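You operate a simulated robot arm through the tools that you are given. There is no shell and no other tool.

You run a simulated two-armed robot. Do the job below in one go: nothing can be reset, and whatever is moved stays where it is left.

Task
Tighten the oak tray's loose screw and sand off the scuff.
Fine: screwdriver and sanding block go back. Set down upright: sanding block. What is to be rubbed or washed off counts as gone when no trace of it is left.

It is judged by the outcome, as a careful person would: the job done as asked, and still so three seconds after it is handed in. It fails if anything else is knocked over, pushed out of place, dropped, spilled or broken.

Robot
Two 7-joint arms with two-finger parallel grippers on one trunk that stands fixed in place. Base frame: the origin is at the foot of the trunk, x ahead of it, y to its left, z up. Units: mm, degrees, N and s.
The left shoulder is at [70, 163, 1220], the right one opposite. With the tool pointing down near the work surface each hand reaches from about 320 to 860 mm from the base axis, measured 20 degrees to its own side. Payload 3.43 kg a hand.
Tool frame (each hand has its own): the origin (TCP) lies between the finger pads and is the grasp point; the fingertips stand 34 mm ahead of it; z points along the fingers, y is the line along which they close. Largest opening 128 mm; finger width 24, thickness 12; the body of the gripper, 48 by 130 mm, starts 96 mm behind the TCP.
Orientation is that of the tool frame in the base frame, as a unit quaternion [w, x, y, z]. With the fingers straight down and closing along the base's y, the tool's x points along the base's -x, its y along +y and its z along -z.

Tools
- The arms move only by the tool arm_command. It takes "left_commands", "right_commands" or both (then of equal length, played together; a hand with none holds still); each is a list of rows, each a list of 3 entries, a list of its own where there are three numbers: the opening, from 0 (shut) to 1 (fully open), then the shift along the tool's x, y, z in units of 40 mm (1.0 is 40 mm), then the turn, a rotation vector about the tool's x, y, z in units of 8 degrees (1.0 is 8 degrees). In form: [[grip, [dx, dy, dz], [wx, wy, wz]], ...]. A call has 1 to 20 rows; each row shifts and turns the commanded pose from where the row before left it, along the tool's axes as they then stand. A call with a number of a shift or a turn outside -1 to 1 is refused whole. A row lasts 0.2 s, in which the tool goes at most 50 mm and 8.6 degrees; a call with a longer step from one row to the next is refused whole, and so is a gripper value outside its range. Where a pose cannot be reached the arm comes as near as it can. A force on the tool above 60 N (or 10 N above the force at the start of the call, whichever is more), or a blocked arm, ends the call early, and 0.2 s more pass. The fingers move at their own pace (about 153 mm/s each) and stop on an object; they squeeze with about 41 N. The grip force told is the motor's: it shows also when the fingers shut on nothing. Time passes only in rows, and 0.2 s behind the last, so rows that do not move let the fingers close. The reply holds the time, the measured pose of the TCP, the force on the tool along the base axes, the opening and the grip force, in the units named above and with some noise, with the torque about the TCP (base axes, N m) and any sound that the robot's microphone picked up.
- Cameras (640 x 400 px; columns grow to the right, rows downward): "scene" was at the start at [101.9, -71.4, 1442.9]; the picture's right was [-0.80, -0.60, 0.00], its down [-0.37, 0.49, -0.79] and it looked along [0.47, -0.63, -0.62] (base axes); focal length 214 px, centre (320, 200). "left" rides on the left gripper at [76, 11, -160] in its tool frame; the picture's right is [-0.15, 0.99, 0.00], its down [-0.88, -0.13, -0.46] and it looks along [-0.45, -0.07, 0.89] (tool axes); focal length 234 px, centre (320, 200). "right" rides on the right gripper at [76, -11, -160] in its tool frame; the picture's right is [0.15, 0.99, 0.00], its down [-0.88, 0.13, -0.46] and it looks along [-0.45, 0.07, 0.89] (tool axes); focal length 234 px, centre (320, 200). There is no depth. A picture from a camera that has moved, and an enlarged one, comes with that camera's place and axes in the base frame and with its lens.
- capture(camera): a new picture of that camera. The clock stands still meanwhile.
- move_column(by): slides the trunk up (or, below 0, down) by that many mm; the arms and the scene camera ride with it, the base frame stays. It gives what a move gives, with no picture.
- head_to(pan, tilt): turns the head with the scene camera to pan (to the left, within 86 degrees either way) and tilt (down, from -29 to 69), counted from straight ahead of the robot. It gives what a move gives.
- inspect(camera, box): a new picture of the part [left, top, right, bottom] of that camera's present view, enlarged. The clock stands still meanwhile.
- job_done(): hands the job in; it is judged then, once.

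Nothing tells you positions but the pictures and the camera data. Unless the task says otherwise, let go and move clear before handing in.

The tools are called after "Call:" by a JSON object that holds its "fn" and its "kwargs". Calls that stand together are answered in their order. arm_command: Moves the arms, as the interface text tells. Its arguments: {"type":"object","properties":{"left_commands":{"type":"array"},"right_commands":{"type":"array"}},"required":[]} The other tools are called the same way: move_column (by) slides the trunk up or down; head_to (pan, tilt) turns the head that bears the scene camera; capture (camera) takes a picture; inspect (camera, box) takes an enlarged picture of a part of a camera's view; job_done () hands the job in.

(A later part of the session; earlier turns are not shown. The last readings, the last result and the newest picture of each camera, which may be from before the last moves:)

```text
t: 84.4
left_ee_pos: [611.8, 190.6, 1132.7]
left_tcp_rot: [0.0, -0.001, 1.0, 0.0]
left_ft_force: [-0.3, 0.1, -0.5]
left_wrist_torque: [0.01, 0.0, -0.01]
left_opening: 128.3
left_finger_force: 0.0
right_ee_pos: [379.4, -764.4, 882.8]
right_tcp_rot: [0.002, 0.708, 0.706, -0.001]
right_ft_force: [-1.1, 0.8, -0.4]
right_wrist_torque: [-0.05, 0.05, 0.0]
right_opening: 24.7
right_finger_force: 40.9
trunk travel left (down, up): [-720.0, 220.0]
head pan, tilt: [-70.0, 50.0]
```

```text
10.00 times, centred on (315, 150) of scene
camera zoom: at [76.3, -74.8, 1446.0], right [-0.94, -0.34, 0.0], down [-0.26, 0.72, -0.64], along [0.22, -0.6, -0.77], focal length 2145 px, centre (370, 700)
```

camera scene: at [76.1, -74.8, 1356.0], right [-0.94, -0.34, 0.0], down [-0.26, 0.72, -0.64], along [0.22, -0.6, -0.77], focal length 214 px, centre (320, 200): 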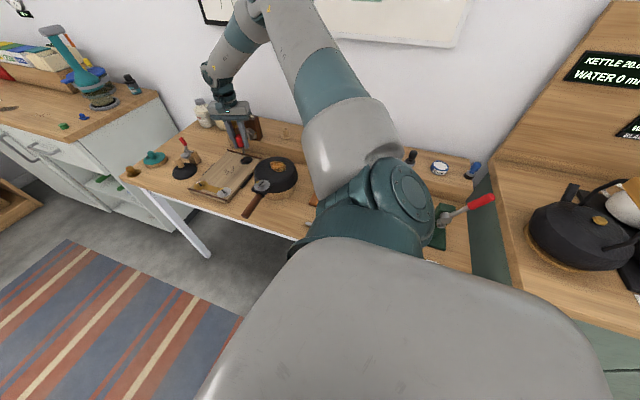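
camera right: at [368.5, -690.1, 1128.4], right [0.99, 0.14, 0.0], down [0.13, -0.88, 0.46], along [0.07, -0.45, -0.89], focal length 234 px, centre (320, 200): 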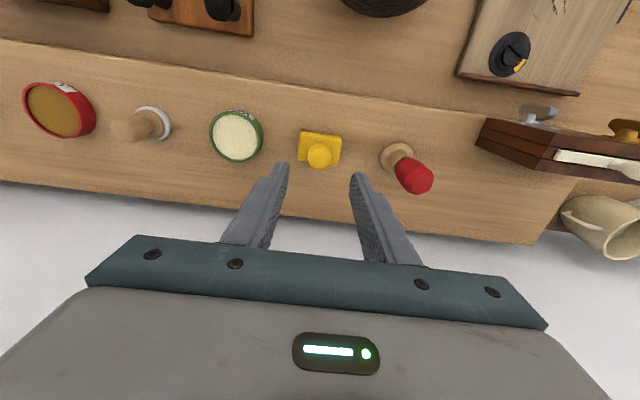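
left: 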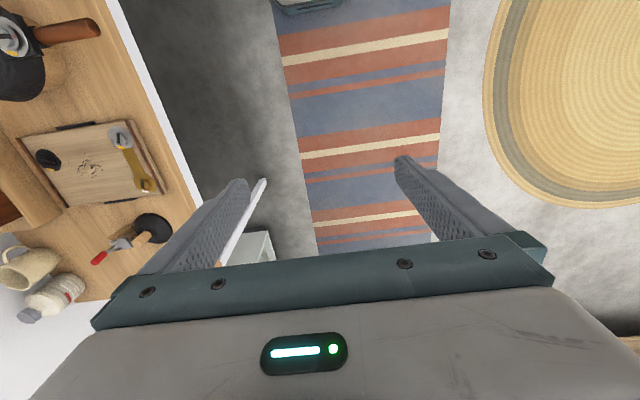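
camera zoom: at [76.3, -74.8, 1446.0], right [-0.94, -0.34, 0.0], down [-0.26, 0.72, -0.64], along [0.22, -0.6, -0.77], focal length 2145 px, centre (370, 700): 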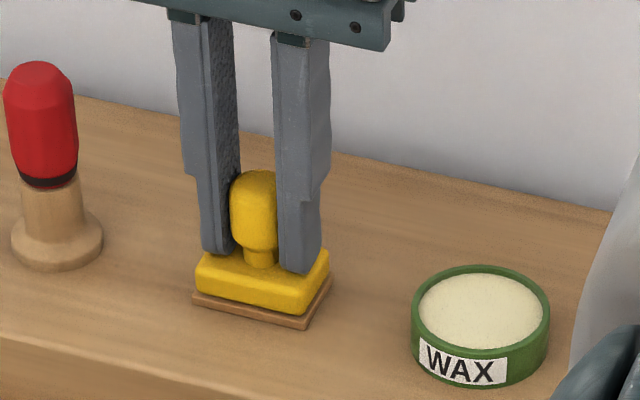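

Gripped at 24.7 mm; I'm noting the return pose [379.2, −764.4, 883.3]. Lifting straight up.

Call:
{"fn": "arm_command", "kwargs": {"right_commands": [[0, [0, 0, -0.3], [0, 0, 0]], [0, [0, 0, -0.6], [0, 0, 0]], [0, [0, 0, -0.8], [0, 0, 0]], [0, [0, 0, -0.8], [0, 0, 0]], [0, [0, 0, -0.4], [0, 0, 0]], [0, [0, 0, 0], [0, 0, 0]]]}}

Call:
{"fn": "inspect", "kwargs": {"camera": "scene", "box": [285, 80, 345, 170]}}

Call:
{"fn": "capture", "kwargs": {"camera": "right"}}

```text
t: 85.8
left_ee_pos: [612.1, 192.1, 1134.1]
left_tcp_rot: [0.0, -0.002, 1.0, 0.0]
left_ft_force: [0.7, 0.0, -0.3]
left_wrist_torque: [0.02, 0.01, -0.02]
left_opening: 128.1
left_finger_force: 0.1
right_ee_pos: [378.5, -766.6, 1000.9]
right_tcp_rot: [0.001, 0.708, 0.706, -0.002]
right_ft_force: [-0.2, 0.4, -0.5]
right_wrist_torque: [-0.01, 0.01, 0.03]
right_opening: 24.8
right_finger_force: 40.8
trunk travel left (down, up): [-720.0, 220.0]
head pan, tilt: [-70.0, 50.0]
```

```text
4.44 times, centred on (315, 125) of scene
camera zoom: at [76.6, -75.3, 1445.9], right [-0.94, -0.34, 0.0], down [-0.26, 0.72, -0.64], along [0.22, -0.6, -0.77], focal length 953 px, centre (342, 533)
```

zoom: 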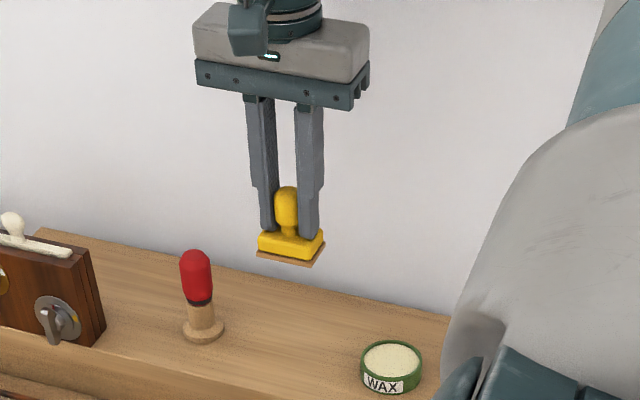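

```text
taken
camera right: at [366.9, -690.6, 1159.7], right [0.99, 0.14, 0.0], down [0.13, -0.88, 0.46], along [0.07, -0.45, -0.89], focal length 234 px, centre (320, 200)
```

right: 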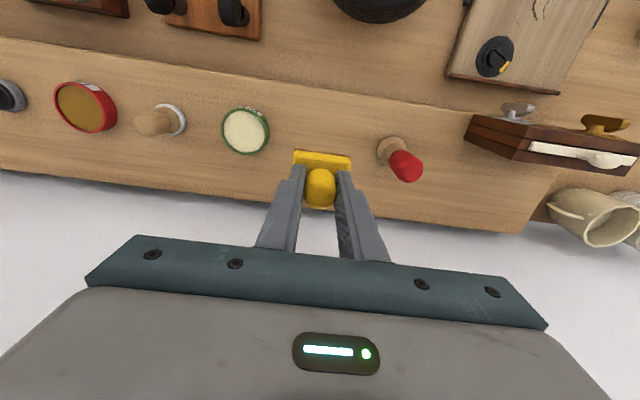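

The block came up level. Now I'll carry it over the tray at height.

Call:
{"fn": "arm_command", "kwargs": {"right_commands": [[0, [0.9, 0, 0], [0, 0, 0]], [0, [0.9, 0, 0], [0, 0, 0]], [0, [0.9, 0, 0], [0, 0, 0]], [0, [0.33, 0.81, 0], [0, 0, 0]], [0, [0.33, 0.81, 0], [0, 0, 0]], [0, [0.33, 0.81, 0], [0, 0, 0]], [0, [0.33, 0.81, 0], [0, 0, 0]], [0, [0.33, 0.81, 0], [0, 0, 0]], [0, [0.33, 0.81, 0], [0, 0, 0]], [0, [0.33, 0.81, 0], [0, 0, 0]], [0, [0.33, 0.81, 0], [0, 0, 0]], [0, [0, 0, 0], [0, 0, 0]]]}}

Call:
{"fn": "capture", "kwargs": {"camera": "right"}}

Call:
{"fn": "capture", "kwargs": {"camera": "scene"}}

```text
t: 88.4
left_ee_pos: [611.2, 191.8, 1133.0]
left_tcp_rot: [0.001, -0.001, 1.0, 0.0]
left_ft_force: [-0.7, 0.2, -0.2]
left_wrist_torque: [-0.02, -0.04, -0.02]
left_opening: 128.0
left_finger_force: 0.0
right_ee_pos: [637.0, -553.0, 1001.6]
right_tcp_rot: [0.001, 0.708, 0.707, -0.001]
right_ft_force: [-0.3, 0.8, -0.8]
right_wrist_torque: [-0.01, 0.0, 0.0]
right_opening: 24.8
right_finger_force: 41.4
trunk travel left (down, up): [-720.0, 220.0]
head pan, tilt: [-70.0, 50.0]
```

```text
taken
camera right: at [625.3, -478.1, 1160.8], right [0.99, 0.14, 0.0], down [0.13, -0.88, 0.46], along [0.07, -0.45, -0.89], focal length 234 px, centre (320, 200)
```

right: 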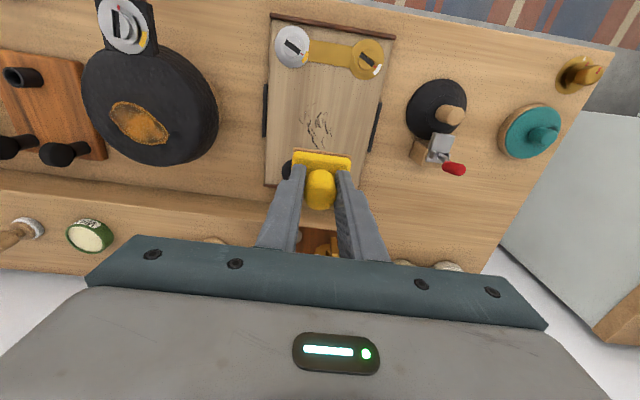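

```text
taken
camera scene: at [75.6, -75.3, 1446.0], right [-0.94, -0.34, 0.0], down [-0.26, 0.72, -0.64], along [0.22, -0.6, -0.77], focal length 214 px, centre (320, 200)
```

scene: 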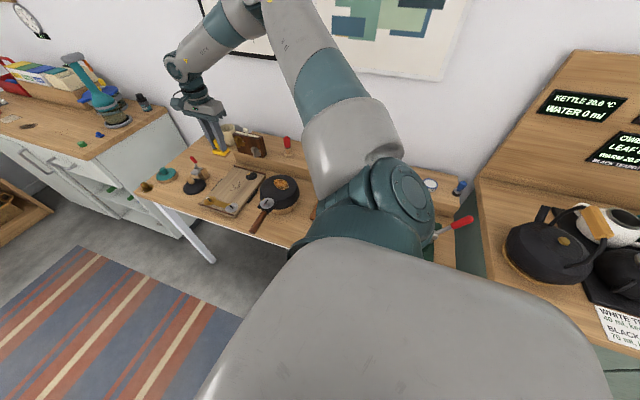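

Lowering the trunk 100 mm for working reach, then I'll map the scuff's exact extent.

Call:
{"fn": "inspect", "kwargs": {"camera": "right", "box": [260, 85, 390, 165]}}

Call:
{"fn": "move_column", "kwargs": {"by": -100}}

Call:
{"fn": "inspect", "kwargs": {"camera": "right", "box": [250, 60, 400, 180]}}

Call:
{"fn": "inspect", "kwargs": {"camera": "scene", "box": [180, 130, 270, 200]}}

```text
4.92 times, centred on (325, 125) of right
camera zoom: at [625.3, -478.1, 1160.8], right [0.99, 0.14, 0.0], down [0.13, -0.88, 0.46], along [0.07, -0.45, -0.89], focal length 1153 px, centre (295, 569)
```

zoom: 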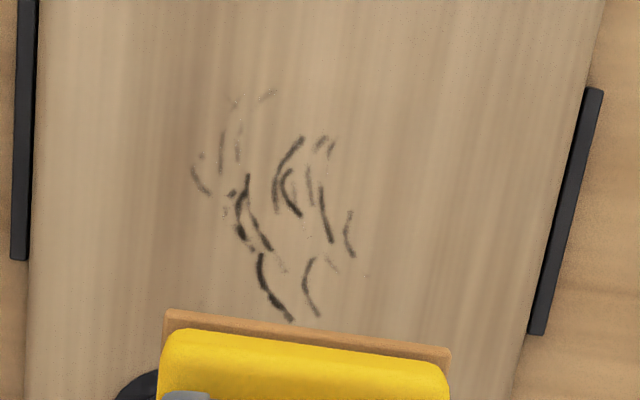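

```text
t: 89.7
left_ee_pos: [612.0, 192.5, 1034.1]
left_tcp_rot: [0.0, 0.0, 1.0, 0.0]
left_ft_force: [1.1, 0.2, -0.1]
left_wrist_torque: [0.0, -0.01, -0.01]
left_opening: 128.3
left_finger_force: 0.1
right_ee_pos: [637.3, -552.4, 901.0]
right_tcp_rot: [0.002, 0.708, 0.706, -0.002]
right_ft_force: [-0.1, -0.5, -1.0]
right_wrist_torque: [0.02, -0.01, 0.03]
right_opening: 24.8
right_finger_force: 40.7
trunk travel left (down, up): [-620.0, 320.0]
head pan, tilt: [-70.0, 50.0]
```

```text
3.33 times, centred on (325, 120) of right
camera zoom: at [625.5, -478.0, 1060.7], right [0.99, 0.14, 0.0], down [0.13, -0.88, 0.46], along [0.07, -0.45, -0.89], focal length 781 px, centre (303, 467)
```

zoom: 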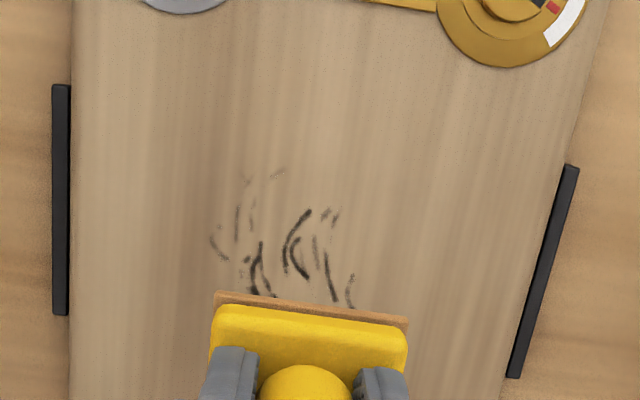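

```text
5.71 times, centred on (225, 165) of scene
camera zoom: at [76.3, -74.8, 1346.0], right [-0.94, -0.34, 0.0], down [-0.26, 0.72, -0.64], along [0.22, -0.6, -0.77], focal length 1226 px, centre (863, 400)
```

zoom: 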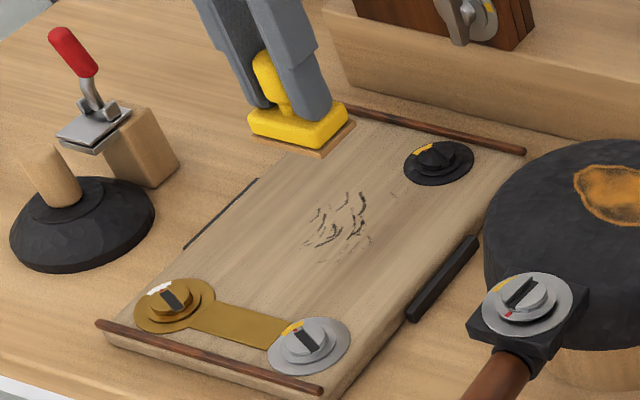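

The scuff spans roughly x 600–665, y −590…−506, including a stray stroke nearer the black screw. I'll lower the block toward the tray, slowly near contact.

Call:
{"fn": "arm_command", "kwargs": {"right_commands": [[0, [0, -0.08, 0.5], [0, 0, 0]], [0, [0, 0, 0.5], [0, 0, 0]], [0, [0, 0, 0.4], [0, 0, 0]], [0, [0, 0, 0.1], [0, 0, 0]], [0, [0, 0, 0], [0, 0, 0]]]}}

Call:
{"fn": "inspect", "kwargs": {"camera": "scene", "box": [200, 135, 250, 185]}}

Call:
{"fn": "inspect", "kwargs": {"camera": "right", "box": [250, 90, 390, 210]}}

```text
t: 90.9
left_ee_pos: [612.6, 192.1, 1032.8]
left_tcp_rot: [0.0, -0.001, 1.0, -0.001]
left_ft_force: [-0.1, 0.1, 0.0]
left_wrist_torque: [-0.03, 0.0, -0.02]
left_opening: 127.9
left_finger_force: 0.0
right_ee_pos: [632.8, -553.2, 841.5]
right_tcp_rot: [0.001, 0.708, 0.707, -0.002]
right_ft_force: [-0.7, -0.2, -1.5]
right_wrist_torque: [-0.01, -0.03, 0.02]
right_opening: 24.5
right_finger_force: 41.3
trunk travel left (down, up): [-620.0, 320.0]
head pan, tilt: [-70.0, 50.0]
```

```text
8.00 times, centred on (225, 160) of scene
camera zoom: at [76.5, -74.9, 1346.0], right [-0.94, -0.34, 0.0], down [-0.26, 0.72, -0.64], along [0.22, -0.6, -0.77], focal length 1716 px, centre (1080, 520)
```

zoom: 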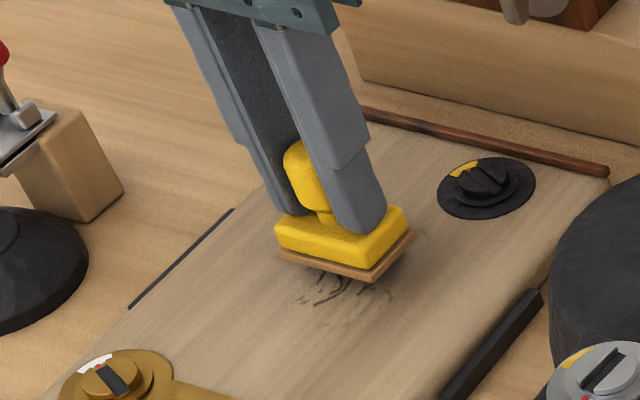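

```text
3.33 times, centred on (320, 150) of right
camera zoom: at [621.4, -478.6, 1000.8], right [0.99, 0.14, 0.0], down [0.13, -0.88, 0.46], along [0.07, -0.45, -0.89], focal length 781 px, centre (320, 367)
```

zoom: 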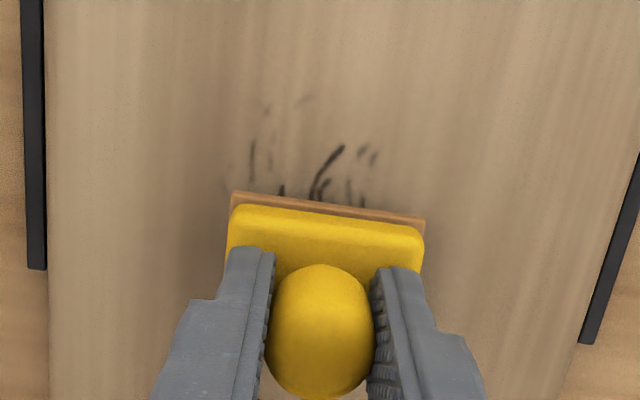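

About 15 mm of clearance remains. Descending in small steps to contact.

Call:
{"fn": "arm_command", "kwargs": {"right_commands": [[0, [0, 0, 0.08], [0, 0, 0]], [0, [0, 0, 0.08], [0, 0, 0]], [0, [0, 0, 0.08], [0, 0, 0]], [0, [0, 0, 0.05], [0, 0, 0]], [0, [0, 0, 0], [0, 0, 0]]]}}

Call:
{"fn": "inspect", "kwargs": {"camera": "scene", "box": [200, 135, 250, 185]}}

```text
t: 92.1
left_ee_pos: [612.9, 192.6, 1034.0]
left_tcp_rot: [-0.001, -0.001, 1.0, 0.0]
left_ft_force: [-0.1, 1.1, 0.3]
left_wrist_torque: [-0.02, 0.03, -0.01]
left_opening: 128.2
left_finger_force: 0.1
right_ee_pos: [633.2, -552.9, 829.3]
right_tcp_rot: [0.001, 0.708, 0.706, -0.001]
right_ft_force: [-0.9, 0.2, 1.3]
right_wrist_torque: [0.03, -0.02, 0.03]
right_opening: 24.8
right_finger_force: 41.1
trunk travel left (down, up): [-620.0, 320.0]
head pan, tilt: [-70.0, 50.0]
```

```text
8.00 times, centred on (225, 160) of scene
camera zoom: at [76.3, -74.7, 1346.0], right [-0.94, -0.34, 0.0], down [-0.26, 0.72, -0.64], along [0.22, -0.6, -0.77], focal length 1716 px, centre (1080, 520)
```

zoom: 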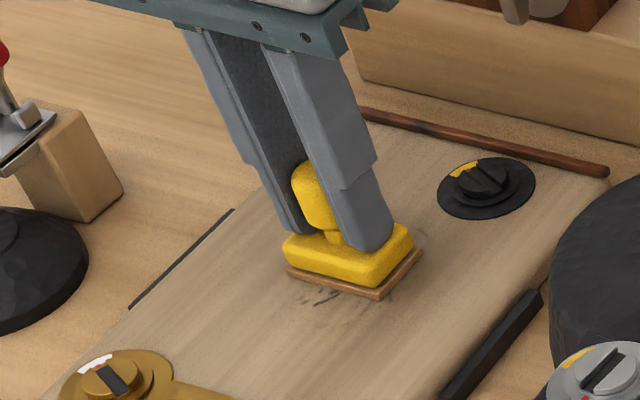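

Call:
{"fn": "arm_command", "kwargs": {"right_commands": [[0, [0, 0, 0.025], [0, 0, 0]], [0, [0, 0, 0.025], [0, 0, 0]], [0, [0, 0, 0], [0, 0, 0]]]}}

```text
t: 92.9
left_ee_pos: [612.3, 193.3, 1033.3]
left_tcp_rot: [0.001, -0.001, 1.0, 0.0]
left_ft_force: [-0.2, -0.5, 0.6]
left_wrist_torque: [-0.02, -0.02, -0.01]
left_opening: 128.0
left_finger_force: 0.1
right_ee_pos: [633.1, -553.2, 829.6]
right_tcp_rot: [0.003, 0.708, 0.706, -0.001]
right_ft_force: [-4.1, -0.6, 11.3]
right_wrist_torque: [0.13, 0.24, 0.06]
right_opening: 25.0
right_finger_force: 40.9
trunk travel left (down, up): [-620.0, 320.0]
head pan, tilt: [-70.0, 50.0]
```

In contact at about 11 N. I'll make a first short stroke along y and check how the scuff and tray respond.

Call:
{"fn": "arm_command", "kwargs": {"right_commands": [[0, [0.2, 0, 0], [0, 0, 0]], [0, [0.25, 0, 0], [0, 0, 0]], [0, [0.25, 0, 0], [0, 0, 0]], [0, [0, 0, 0], [0, 0, 0]]]}}

Call:
{"fn": "inspect", "kwargs": {"camera": "scene", "box": [180, 130, 270, 200]}}

Call:
{"fn": "inspect", "kwargs": {"camera": "right", "box": [220, 60, 420, 220]}}

```text
t: 93.9
left_ee_pos: [610.9, 190.6, 1035.0]
left_tcp_rot: [0.001, -0.001, 1.0, 0.0]
left_ft_force: [-0.1, 0.4, -0.2]
left_wrist_torque: [-0.02, -0.01, -0.04]
left_opening: 128.0
left_finger_force: 0.0
right_ee_pos: [634.7, -526.4, 830.0]
right_tcp_rot: [0.003, 0.708, 0.706, -0.001]
right_ft_force: [0.5, -13.4, 19.3]
right_wrist_torque: [-0.43, 0.12, 0.07]
right_opening: 24.6
right_finger_force: 40.8
trunk travel left (down, up): [-620.0, 320.0]
head pan, tilt: [-70.0, 50.0]
```

```text
5.71 times, centred on (225, 165) of scene
camera zoom: at [74.5, -74.9, 1346.2], right [-0.94, -0.34, 0.0], down [-0.26, 0.72, -0.64], along [0.22, -0.6, -0.77], focal length 1226 px, centre (863, 400)
```

zoom: 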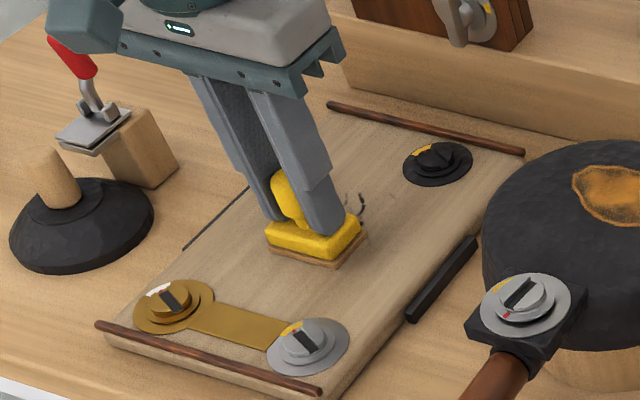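

```text
2.50 times, centred on (320, 140) of right
camera zoom: at [622.7, -451.1, 989.1], right [0.99, 0.14, 0.0], down [0.13, -0.88, 0.46], along [0.07, -0.46, -0.89], focal length 585 px, centre (320, 350)
```

zoom: 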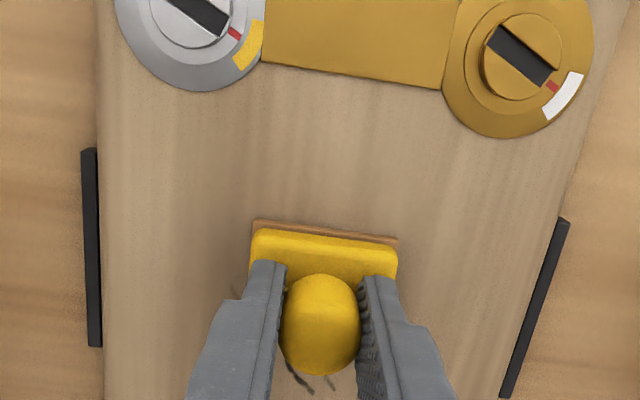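

The tray stays put and the block rubs flat. I'll continue with strokes back along −y and across, covering the whole scuff.

Call:
{"fn": "arm_command", "kwargs": {"right_commands": [[0, [-0.25, 0, -0.01], [0, 0, 0]], [0, [-0.25, 0, 0], [0, 0, 0]], [0, [-0.25, 0, 0], [0, 0, 0]], [0, [-0.25, 0, 0], [0, 0, 0]], [0, [-0.2, 0, 0], [0, 0, 0]], [0, [0.25, 0, 0], [0, 0, 0]], [0, [0.25, 0, 0], [0, 0, 0]], [0, [0.25, 0, 0], [0, 0, 0]], [0, [0.25, 0, 0], [0, 0, 0]], [0, [0.2, 0, 0], [0, 0, 0]], [0, [0, 0, 0], [0, 0, 0]]]}}

Call:
{"fn": "inspect", "kwargs": {"camera": "scene", "box": [180, 130, 270, 200]}}

Call:
{"fn": "inspect", "kwargs": {"camera": "right", "box": [220, 60, 420, 220]}}

```text
t: 96.3
left_ee_pos: [609.7, 191.7, 1036.0]
left_tcp_rot: [0.002, 0.0, 1.0, 0.0]
left_ft_force: [0.3, -0.5, -0.1]
left_wrist_torque: [-0.02, 0.03, -0.04]
left_opening: 127.9
left_finger_force: 0.0
right_ee_pos: [632.0, -525.1, 829.1]
right_tcp_rot: [0.003, 0.708, 0.706, -0.002]
right_ft_force: [-5.0, -19.1, 26.3]
right_wrist_torque: [-0.64, 0.36, 0.1]
right_opening: 24.7
right_finger_force: 40.8
trunk travel left (down, up): [-620.0, 320.0]
head pan, tilt: [-70.0, 50.0]
```

```text
5.71 times, centred on (225, 165) of scene
camera zoom: at [72.6, -74.9, 1346.3], right [-0.94, -0.34, 0.0], down [-0.26, 0.72, -0.64], along [0.22, -0.6, -0.77], focal length 1226 px, centre (863, 400)
```

zoom: 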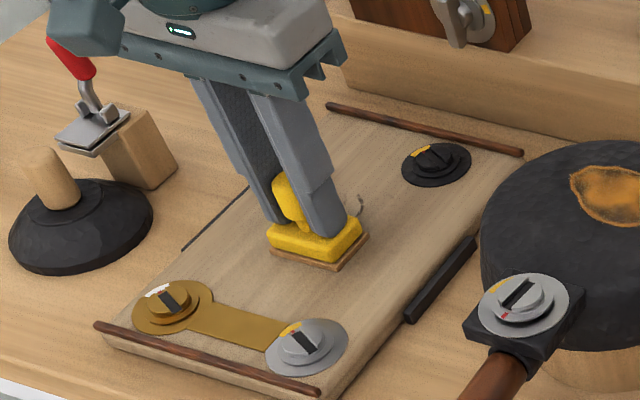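

```text
2.50 times, centred on (320, 140) of right
camera zoom: at [620.1, -450.5, 989.0], right [0.99, 0.14, 0.0], down [0.13, -0.88, 0.46], along [0.07, -0.46, -0.89], focal length 585 px, centre (320, 350)
```

zoom: 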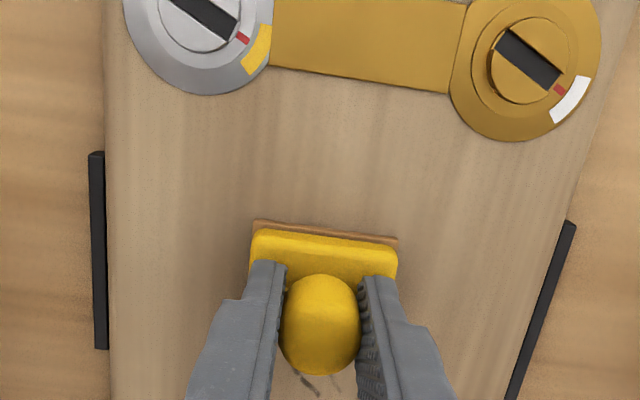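

Much of it is gone already. I'll ease the pressure a little and work the −y end, where marks remain, then step across in x.

Call:
{"fn": "arm_command", "kwargs": {"right_commands": [[0, [-0.2, 0, -0.03], [0, 0, 0]], [0, [-0.3, 0, 0], [0, 0, 0]], [0, [-0.3, 0, 0], [0, 0, 0]], [0, [-0.3, 0, 0], [0, 0, 0]], [0, [-0.25, 0, 0], [0, 0, 0]], [0, [0, 0.2, 0], [0, 0, 0]], [0, [0, 0.1, 0], [0, 0, 0]], [0, [0.25, 0, 0], [0, 0, 0]], [0, [-0.25, 0, 0], [0, 0, 0]], [0, [0, -0.25, 0], [0, 0, 0]], [0, [0, -0.25, 0], [0, 0, 0]], [0, [0, 0, 0], [0, 0, 0]]]}}

Call:
{"fn": "inspect", "kwargs": {"camera": "scene", "box": [180, 130, 270, 200]}}

Call:
{"fn": "inspect", "kwargs": {"camera": "right", "box": [220, 60, 420, 220]}}

```text
t: 98.9
left_ee_pos: [612.8, 192.3, 1034.1]
left_tcp_rot: [0.0, -0.001, 1.0, 0.001]
left_ft_force: [1.0, 0.0, 0.5]
left_wrist_torque: [-0.01, -0.02, -0.02]
left_opening: 128.1
left_finger_force: 0.1
right_ee_pos: [625.2, -579.0, 829.9]
right_tcp_rot: [0.0, 0.708, 0.706, -0.001]
right_ft_force: [2.4, -2.6, 9.3]
right_wrist_torque: [0.09, -0.07, 0.0]
right_opening: 24.8
right_finger_force: 41.4
trunk travel left (down, up): [-620.0, 320.0]
head pan, tilt: [-70.0, 50.0]
```

```text
5.71 times, centred on (225, 165) of scene
camera zoom: at [75.7, -74.0, 1346.2], right [-0.94, -0.34, 0.0], down [-0.26, 0.72, -0.64], along [0.22, -0.6, -0.77], focal length 1226 px, centre (863, 400)
```

zoom: 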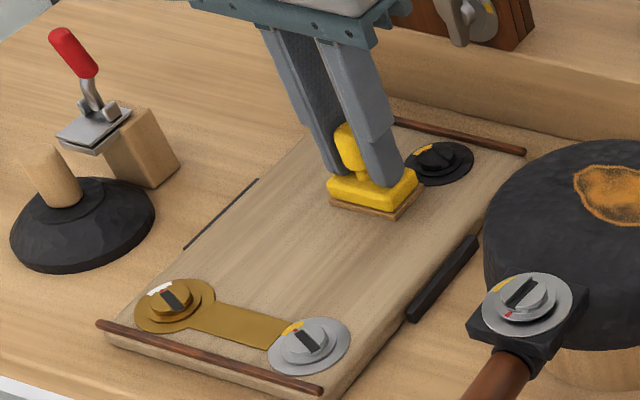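

```text
2.50 times, centred on (320, 140) of right
camera zoom: at [613.8, -504.9, 989.1], right [0.99, 0.14, 0.0], down [0.13, -0.88, 0.46], along [0.07, -0.46, -0.89], focal length 585 px, centre (320, 350)
```

zoom: 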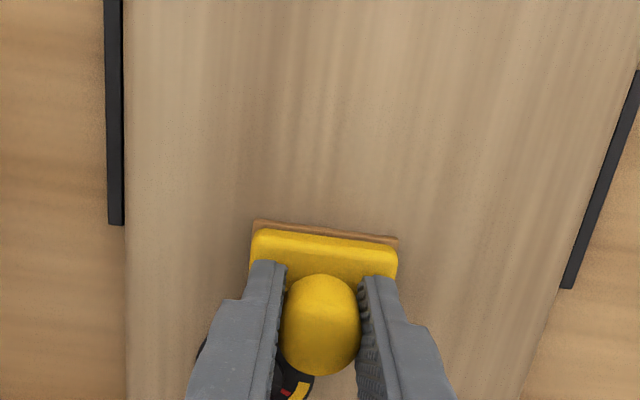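

The exposed area looks clean now. I'll run full-length passes at the left and right edges to cover everything.

Call:
{"fn": "arm_command", "kwargs": {"right_commands": [[0, [0, -0.12, 0.005], [0, 0, 0]], [0, [0.27, 0, 0], [0, 0, 0]], [0, [0.27, 0, 0], [0, 0, 0]], [0, [0.27, 0, 0], [0, 0, 0]], [0, [0.27, 0, 0], [0, 0, 0]], [0, [0.27, 0, 0], [0, 0, 0]], [0, [0.3, 0, 0], [0, 0, 0]], [0, [0, 0.3, 0], [0, 0, 0]], [0, [0, 0.3, 0], [0, 0, 0]], [0, [0, 0.2, 0], [0, 0, 0]], [0, [-0.27, 0, 0], [0, 0, 0]], [0, [-0.27, 0, 0], [0, 0, 0]], [0, [-0.27, 0, 0], [0, 0, 0]], [0, [-0.27, 0, 0], [0, 0, 0]], [0, [-0.27, 0, 0], [0, 0, 0]], [0, [-0.27, 0, 0], [0, 0, 0]], [0, [0, -0.3, 0], [0, 0, 0]], [0, [0.25, 0, 0], [0, 0, 0]], [0, [0.25, 0, 0], [0, 0, 0]], [0, [0, 0, 0], [0, 0, 0]]]}}

Call:
{"fn": "inspect", "kwargs": {"camera": "scene", "box": [180, 130, 270, 200]}}

Call:
{"fn": "inspect", "kwargs": {"camera": "right", "box": [220, 60, 420, 220]}}

```text
t: 103.1
left_ee_pos: [612.0, 192.6, 1032.5]
left_tcp_rot: [0.0, 0.0, 1.0, 0.0]
left_ft_force: [-0.6, 0.2, -0.8]
left_wrist_torque: [-0.03, -0.03, -0.03]
left_opening: 127.8
left_finger_force: 0.1
right_ee_pos: [639.8, -559.7, 829.8]
right_tcp_rot: [0.001, 0.708, 0.706, -0.001]
right_ft_force: [-0.4, -1.5, 1.9]
right_wrist_torque: [-0.03, 0.04, 0.04]
right_opening: 24.7
right_finger_force: 41.5
trunk travel left (down, up): [-620.0, 320.0]
head pan, tilt: [-70.0, 50.0]
```

```text
5.71 times, centred on (225, 165) of scene
camera zoom: at [76.2, -74.8, 1346.0], right [-0.94, -0.34, 0.0], down [-0.26, 0.72, -0.64], along [0.22, -0.6, -0.77], focal length 1226 px, centre (863, 400)
```

zoom: 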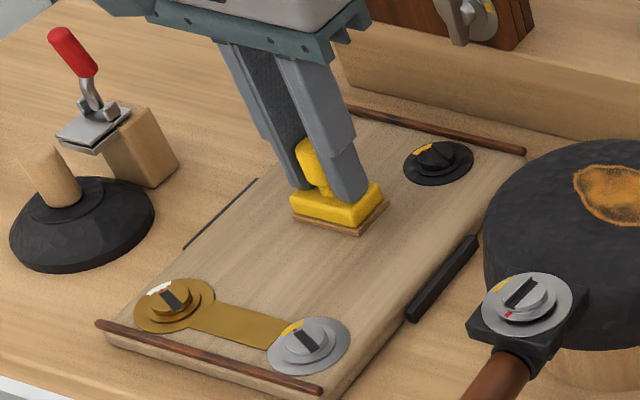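

```text
2.50 times, centred on (320, 140) of right
camera zoom: at [627.9, -482.9, 989.2], right [0.99, 0.14, 0.0], down [0.13, -0.88, 0.46], along [0.07, -0.45, -0.89], focal length 585 px, centre (320, 350)
```

zoom: 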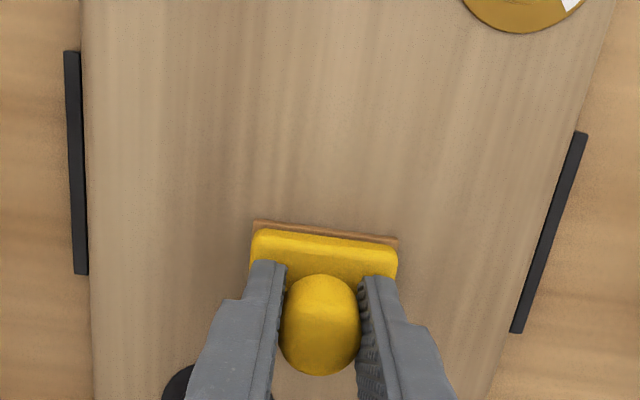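

It looks clean. I'll lift and inspect the whole scuff area closely.

Call:
{"fn": "arm_command", "kwargs": {"right_commands": [[0, [0, 0, -0.3], [0, 0, 0]], [0, [0, 0, -0.7], [0, 0, 0]], [0, [0, 0, -0.8], [0, 0, 0]], [0, [0, 0, -0.8], [0, 0, 0]], [0, [-0.7, 0, -0.4], [0, 0, 0]], [0, [-0.7, 0, 0], [0, 0, 0]], [0, [0, 0, 0], [0, 0, 0]]]}}

Call:
{"fn": "capture", "kwargs": {"camera": "right"}}

Call:
{"fn": "inspect", "kwargs": {"camera": "scene", "box": [195, 145, 255, 190]}}

```text
t: 104.7
left_ee_pos: [612.1, 192.5, 1032.8]
left_tcp_rot: [0.001, -0.001, 1.0, -0.001]
left_ft_force: [0.3, -0.3, -0.9]
left_wrist_torque: [0.0, -0.01, -0.01]
left_opening: 127.9
left_finger_force: 0.1
right_ee_pos: [642.6, -613.3, 948.6]
right_tcp_rot: [0.002, 0.708, 0.707, -0.002]
right_ft_force: [0.0, 0.5, -1.4]
right_wrist_torque: [-0.02, 0.01, 0.01]
right_opening: 24.7
right_finger_force: 41.6
trunk travel left (down, up): [-620.0, 320.0]
head pan, tilt: [-70.0, 50.0]
```

```text
taken
camera right: at [629.9, -537.0, 1108.6], right [0.99, 0.14, 0.0], down [0.13, -0.88, 0.46], along [0.07, -0.45, -0.89], focal length 234 px, centre (320, 200)
```

right: 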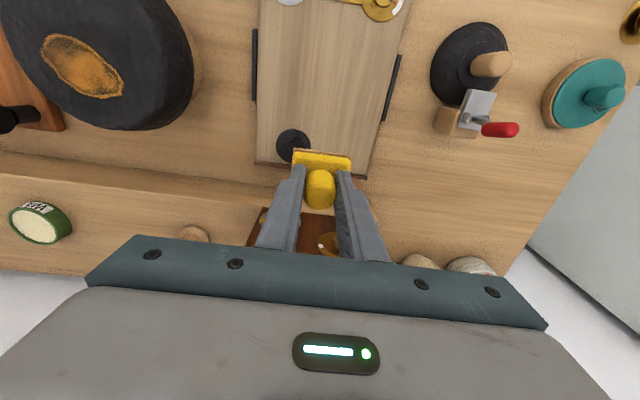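

```text
8.89 times, centred on (225, 168) of scene
camera zoom: at [76.3, -74.3, 1346.0], right [-0.94, -0.34, 0.0], down [-0.26, 0.72, -0.64], along [0.22, -0.6, -0.77], focal length 1906 px, centre (1164, 489)
```

zoom: 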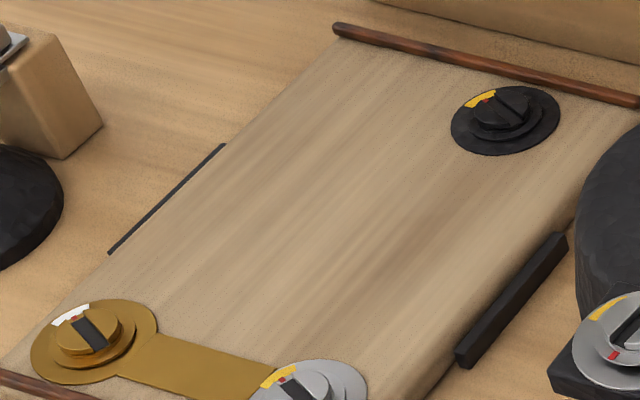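

The tray looks clean from the scene camera. I'll check at higher zoom from both cameras for faint traces.

Call:
{"fn": "inspect", "kwargs": {"camera": "right", "box": [255, 30, 395, 150]}}

Call:
{"fn": "inspect", "kwargs": {"camera": "right", "box": [285, 60, 355, 150]}}

Call:
{"fn": "inspect", "kwargs": {"camera": "scene", "box": [212, 150, 248, 182]}}

```text
3.33 times, centred on (325, 90) of right
camera zoom: at [629.9, -537.0, 1108.6], right [0.99, 0.14, 0.0], down [0.13, -0.88, 0.46], along [0.07, -0.45, -0.89], focal length 781 px, centre (303, 567)
```

zoom: 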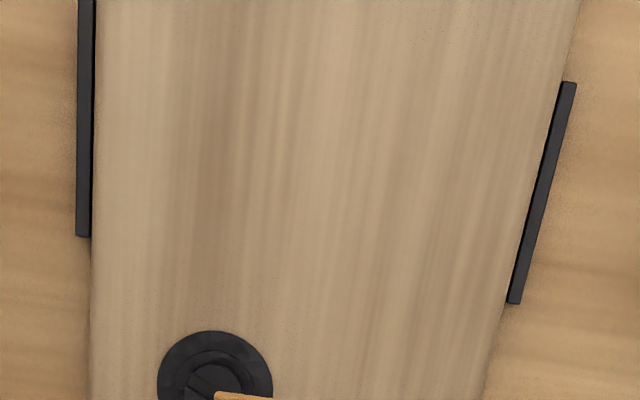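

```text
4.44 times, centred on (320, 105) of right
camera zoom: at [629.9, -537.0, 1108.6], right [0.99, 0.14, 0.0], down [0.13, -0.88, 0.46], along [0.07, -0.45, -0.89], focal length 1041 px, centre (320, 622)
```

zoom: 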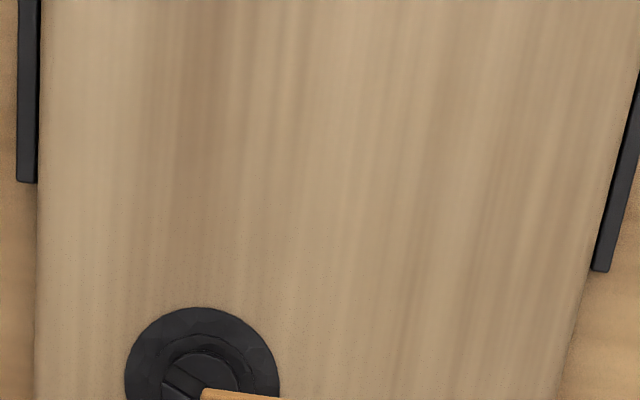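

```text
12.50 times, centred on (230, 166) of scene
camera zoom: at [76.3, -74.3, 1346.0], right [-0.94, -0.34, 0.0], down [-0.26, 0.72, -0.64], along [0.22, -0.6, -0.77], focal length 2681 px, centre (1445, 625)
```

zoom: 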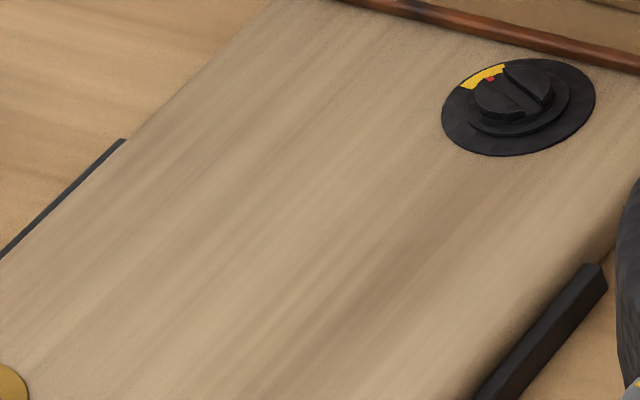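

No trace is visible; I'll check at maximum zoom in sections to be sure.

Call:
{"fn": "inspect", "kwargs": {"camera": "right", "box": [290, 55, 330, 85]}}

Call:
{"fn": "inspect", "kwargs": {"camera": "right", "box": [320, 55, 360, 85]}}

Call:
{"fn": "inspect", "kwargs": {"camera": "right", "box": [290, 80, 330, 110]}}

Call:
{"fn": "inspect", "kwargs": {"camera": "right", "box": [320, 80, 360, 110]}}

Call:
{"fn": "inspect", "kwargs": {"camera": "right", "box": [290, 105, 330, 135]}}

Call:
{"fn": "inspect", "kwargs": {"camera": "right", "box": [320, 105, 360, 135]}}

```text
13.33 times, centred on (310, 70) of right
camera zoom: at [629.9, -537.0, 1108.6], right [0.99, 0.14, 0.0], down [0.13, -0.88, 0.46], along [0.07, -0.45, -0.89], focal length 3122 px, centre (453, 1933)
```

zoom: 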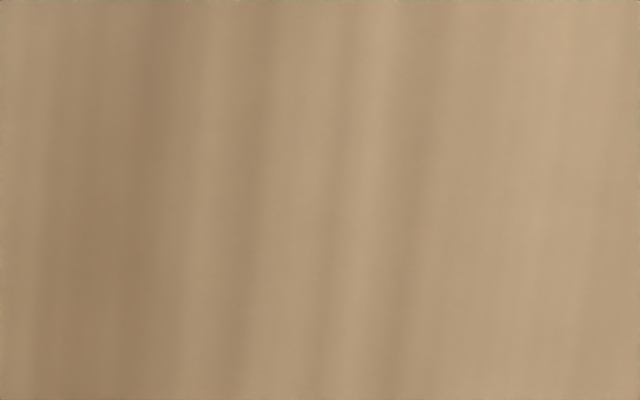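

```text
13.33 times, centred on (340, 70) of right
camera zoom: at [629.9, -537.0, 1108.6], right [0.99, 0.14, 0.0], down [0.13, -0.88, 0.46], along [0.07, -0.45, -0.89], focal length 3122 px, centre (53, 1933)
```

zoom: 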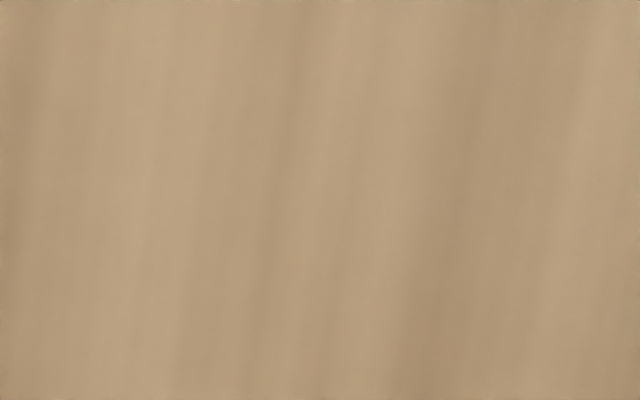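

```text
13.33 times, centred on (310, 95) of right
camera zoom: at [629.9, -537.0, 1108.6], right [0.99, 0.14, 0.0], down [0.13, -0.88, 0.46], along [0.07, -0.45, -0.89], focal length 3122 px, centre (453, 1600)
```

zoom: 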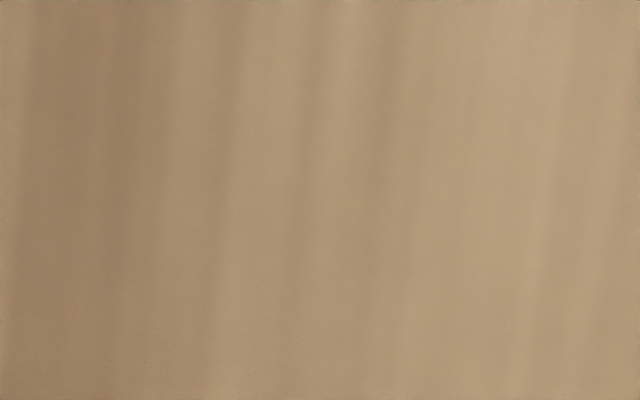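

```text
13.33 times, centred on (340, 95) of right
camera zoom: at [629.9, -537.0, 1108.6], right [0.99, 0.14, 0.0], down [0.13, -0.88, 0.46], along [0.07, -0.45, -0.89], focal length 3122 px, centre (53, 1600)
```

zoom: 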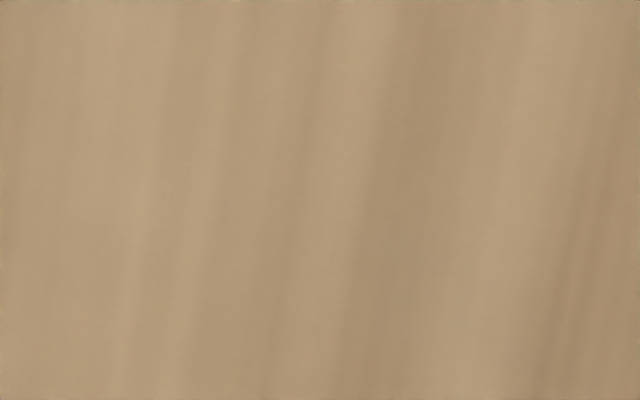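

```text
13.33 times, centred on (310, 120) of right
camera zoom: at [629.9, -537.0, 1108.6], right [0.99, 0.14, 0.0], down [0.13, -0.88, 0.46], along [0.07, -0.45, -0.89], focal length 3122 px, centre (453, 1267)
```

zoom: 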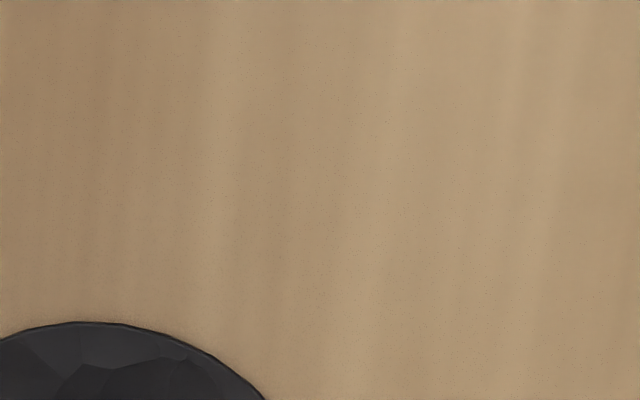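

```text
13.33 times, centred on (340, 120) of right
camera zoom: at [629.9, -537.0, 1108.6], right [0.99, 0.14, 0.0], down [0.13, -0.88, 0.46], along [0.07, -0.45, -0.89], focal length 3122 px, centre (53, 1267)
```

zoom: 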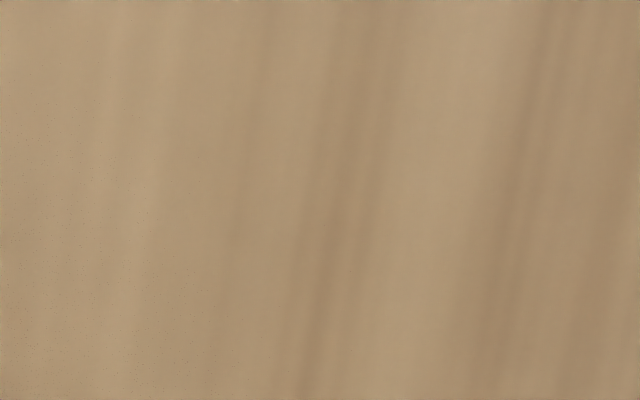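

The scuff is completely gone. Now I'll return the sanding block: trunk back up, then carry it back to its place on the shelf.

Call:
{"fn": "move_column", "kwargs": {"by": 100}}

Call:
{"fn": "arm_command", "kwargs": {"right_commands": [[0, [-0.24, -0.82, 0], [0, 0, 0]], [0, [-0.24, -0.82, 0], [0, 0, 0]], [0, [-0.24, -0.82, 0], [0, 0, 0]], [0, [-0.24, -0.82, 0], [0, 0, 0]], [0, [-0.24, -0.82, 0.2], [0, 0, 0]], [0, [-0.24, -0.82, 0.3], [0, 0, 0]], [0, [-0.24, -0.82, 0.3], [0, 0, 0]], [0, [-0.24, -0.82, 0.3], [0, 0, 0]], [0, [-0.62, 0, 0], [0, 0, 0]], [0, [-0.62, 0, 0], [0, 0, 0]], [0, [-0.6, 0, 0], [0, 0, 0]], [0, [0, 0, 0], [0, 0, 0]]]}}

Call:
{"fn": "capture", "kwargs": {"camera": "right"}}

Call:
{"fn": "inspect", "kwargs": {"camera": "scene", "box": [270, 90, 350, 180]}}

```text
t: 106.0
left_ee_pos: [613.0, 191.6, 1133.2]
left_tcp_rot: [0.0, -0.001, 1.0, 0.0]
left_ft_force: [-0.7, 0.1, -0.3]
left_wrist_torque: [0.01, 0.03, -0.03]
left_opening: 128.0
left_finger_force: 0.1
right_ee_pos: [642.0, -612.8, 1048.2]
right_tcp_rot: [0.001, 0.708, 0.707, -0.001]
right_ft_force: [-0.8, -0.4, -1.2]
right_wrist_torque: [0.0, 0.02, 0.01]
right_opening: 25.0
right_finger_force: 40.7
trunk travel left (down, up): [-720.0, 220.0]
head pan, tilt: [-70.0, 50.0]
```

```text
t: 108.6
left_ee_pos: [611.9, 192.0, 1133.8]
left_tcp_rot: [-0.001, 0.0, 1.0, 0.0]
left_ft_force: [0.9, -0.6, -0.2]
left_wrist_torque: [-0.01, 0.01, -0.02]
left_opening: 128.2
left_finger_force: 0.1
right_ee_pos: [379.8, -762.3, 1007.3]
right_tcp_rot: [0.001, 0.707, 0.707, -0.001]
right_ft_force: [-0.2, -0.1, -1.3]
right_wrist_torque: [0.0, -0.01, 0.02]
right_opening: 24.7
right_finger_force: 41.4
trunk travel left (down, up): [-720.0, 220.0]
head pan, tilt: [-70.0, 50.0]
```

```text
taken
camera right: at [369.4, -686.3, 1166.6], right [0.99, 0.15, 0.0], down [0.13, -0.88, 0.46], along [0.07, -0.45, -0.89], focal length 234 px, centre (320, 200)
```

right: 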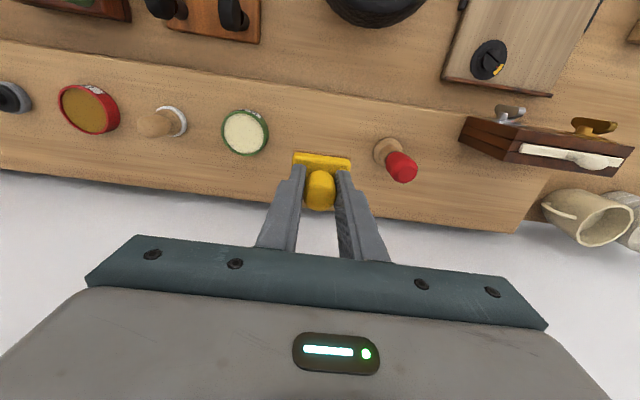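

```text
4.44 times, centred on (310, 135) of scene
camera zoom: at [76.6, -74.7, 1446.0], right [-0.94, -0.34, 0.0], down [-0.26, 0.72, -0.64], along [0.22, -0.6, -0.77], focal length 953 px, centre (364, 489)
```

zoom: 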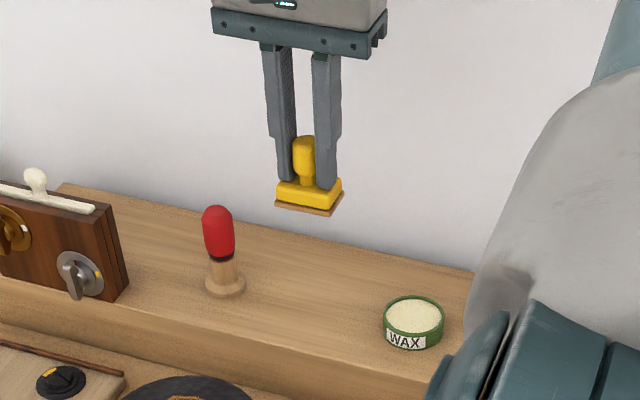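

Back over its spot. I'll trim by about 2 mm in y and descend.

Call:
{"fn": "arm_command", "kwargs": {"right_commands": [[0, [-0.05, -0.01, 0.5], [0, 0, 0]], [0, [0, 0, 0.7], [0, 0, 0]], [0, [0, 0, 0.7], [0, 0, 0]], [0, [0, 0, 0.5], [0, 0, 0]], [0, [0, 0, 0.3], [0, 0, 0]], [0, [0, 0, 0], [0, 0, 0]]]}}

Call:
{"fn": "inspect", "kwargs": {"camera": "scene", "box": [285, 120, 345, 180]}}

Call:
{"fn": "inspect", "kwargs": {"camera": "right", "box": [260, 110, 380, 230]}}

```text
t: 110.0
left_ee_pos: [613.0, 193.2, 1134.1]
left_tcp_rot: [0.001, 0.0, 1.0, 0.0]
left_ft_force: [-0.4, -0.6, -0.2]
left_wrist_torque: [0.0, 0.01, 0.0]
left_opening: 128.1
left_finger_force: 0.0
right_ee_pos: [378.9, -766.4, 897.5]
right_tcp_rot: [0.001, 0.707, 0.707, -0.001]
right_ft_force: [0.5, 0.5, -1.4]
right_wrist_torque: [0.0, 0.04, -0.01]
right_opening: 24.9
right_finger_force: 41.3
trunk travel left (down, up): [-720.0, 220.0]
head pan, tilt: [-70.0, 50.0]
```

```text
6.67 times, centred on (315, 150) of scene
camera zoom: at [76.4, -75.0, 1446.0], right [-0.94, -0.34, 0.0], down [-0.26, 0.72, -0.64], along [0.22, -0.6, -0.77], focal length 1430 px, centre (353, 533)
```

zoom: 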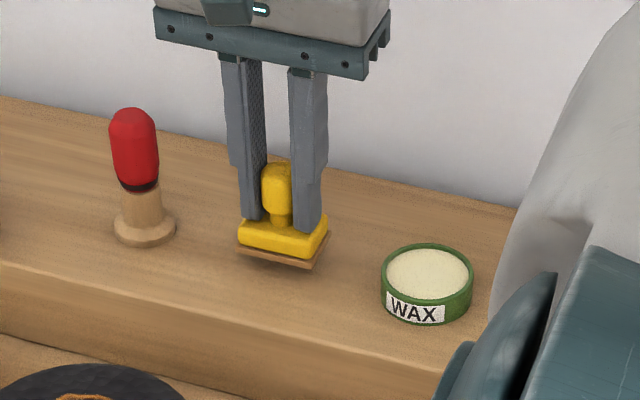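

```text
3.33 times, centred on (320, 170) of right
camera zoom: at [367.0, -690.5, 1056.4], right [0.99, 0.14, 0.0], down [0.13, -0.88, 0.46], along [0.07, -0.45, -0.89], focal length 781 px, centre (320, 300)
```

zoom: 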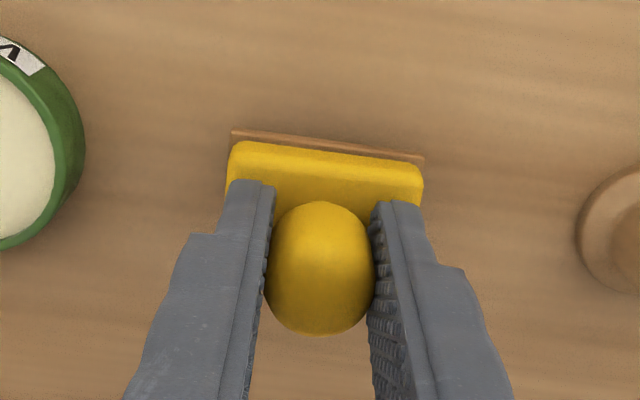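

Level and in place. Lowering slowly to contact.

Call:
{"fn": "arm_command", "kwargs": {"right_commands": [[0, [0, 0, 0.1], [0, 0, 0]], [0, [0, 0, 0.1], [0, 0, 0]], [0, [0, 0, 0.05], [0, 0, 0]], [0, [0, 0, 0.05], [0, 0, 0]], [0, [0, 0, 0], [0, 0, 0]]]}}

Call:
{"fn": "inspect", "kwargs": {"camera": "scene", "box": [295, 130, 335, 170]}}

```text
t: 111.2
left_ee_pos: [612.4, 191.9, 1133.8]
left_tcp_rot: [0.001, -0.002, 1.0, 0.0]
left_ft_force: [-0.1, 0.4, 0.4]
left_wrist_torque: [0.05, -0.02, -0.04]
left_opening: 128.1
left_finger_force: 0.1
right_ee_pos: [377.9, -764.3, 883.9]
right_tcp_rot: [0.001, 0.708, 0.706, -0.001]
right_ft_force: [0.9, 0.0, -0.7]
right_wrist_torque: [0.02, -0.02, 0.04]
right_opening: 24.7
right_finger_force: 40.5
trunk travel left (down, up): [-720.0, 220.0]
head pan, tilt: [-70.0, 50.0]
```

```text
10.00 times, centred on (315, 150) of scene
camera zoom: at [76.4, -75.0, 1446.0], right [-0.94, -0.34, 0.0], down [-0.26, 0.72, -0.64], along [0.22, -0.6, -0.77], focal length 2145 px, centre (370, 700)
```

zoom: 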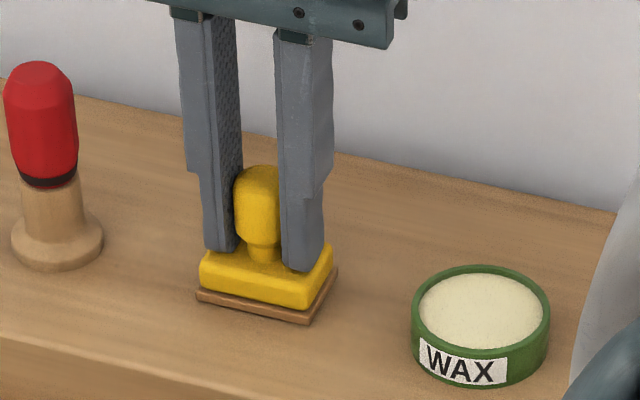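

Call:
{"fn": "arm_command", "kwargs": {"right_commands": [[0, [0, 0, 0.025], [0, 0, 0]], [0, [0, 0, 0.025], [0, 0, 0]], [0, [0, 0, 0], [0, 0, 0]]]}}

Call:
{"fn": "inspect", "kwargs": {"camera": "scene", "box": [295, 130, 335, 170]}}

```text
t: 112.0
left_ee_pos: [612.1, 192.5, 1133.9]
left_tcp_rot: [0.0, -0.002, 1.0, 0.0]
left_ft_force: [0.6, -0.3, -0.1]
left_wrist_torque: [0.01, 0.01, -0.05]
left_opening: 127.9
left_finger_force: 0.1
right_ee_pos: [379.0, -766.4, 882.8]
right_tcp_rot: [0.003, 0.707, 0.707, -0.002]
right_ft_force: [-1.9, -2.2, 3.9]
right_wrist_torque: [0.03, 0.05, 0.03]
right_opening: 24.9
right_finger_force: 40.3
trunk travel left (down, up): [-720.0, 220.0]
head pan, tilt: [-70.0, 50.0]
```

```text
10.00 times, centred on (315, 150) of scene
camera zoom: at [75.9, -74.6, 1446.1], right [-0.94, -0.34, 0.0], down [-0.26, 0.72, -0.64], along [0.22, -0.6, -0.77], focal length 2145 px, centre (370, 700)
```

zoom: 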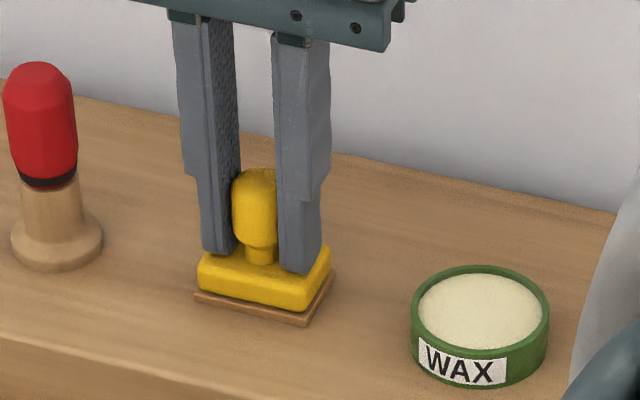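

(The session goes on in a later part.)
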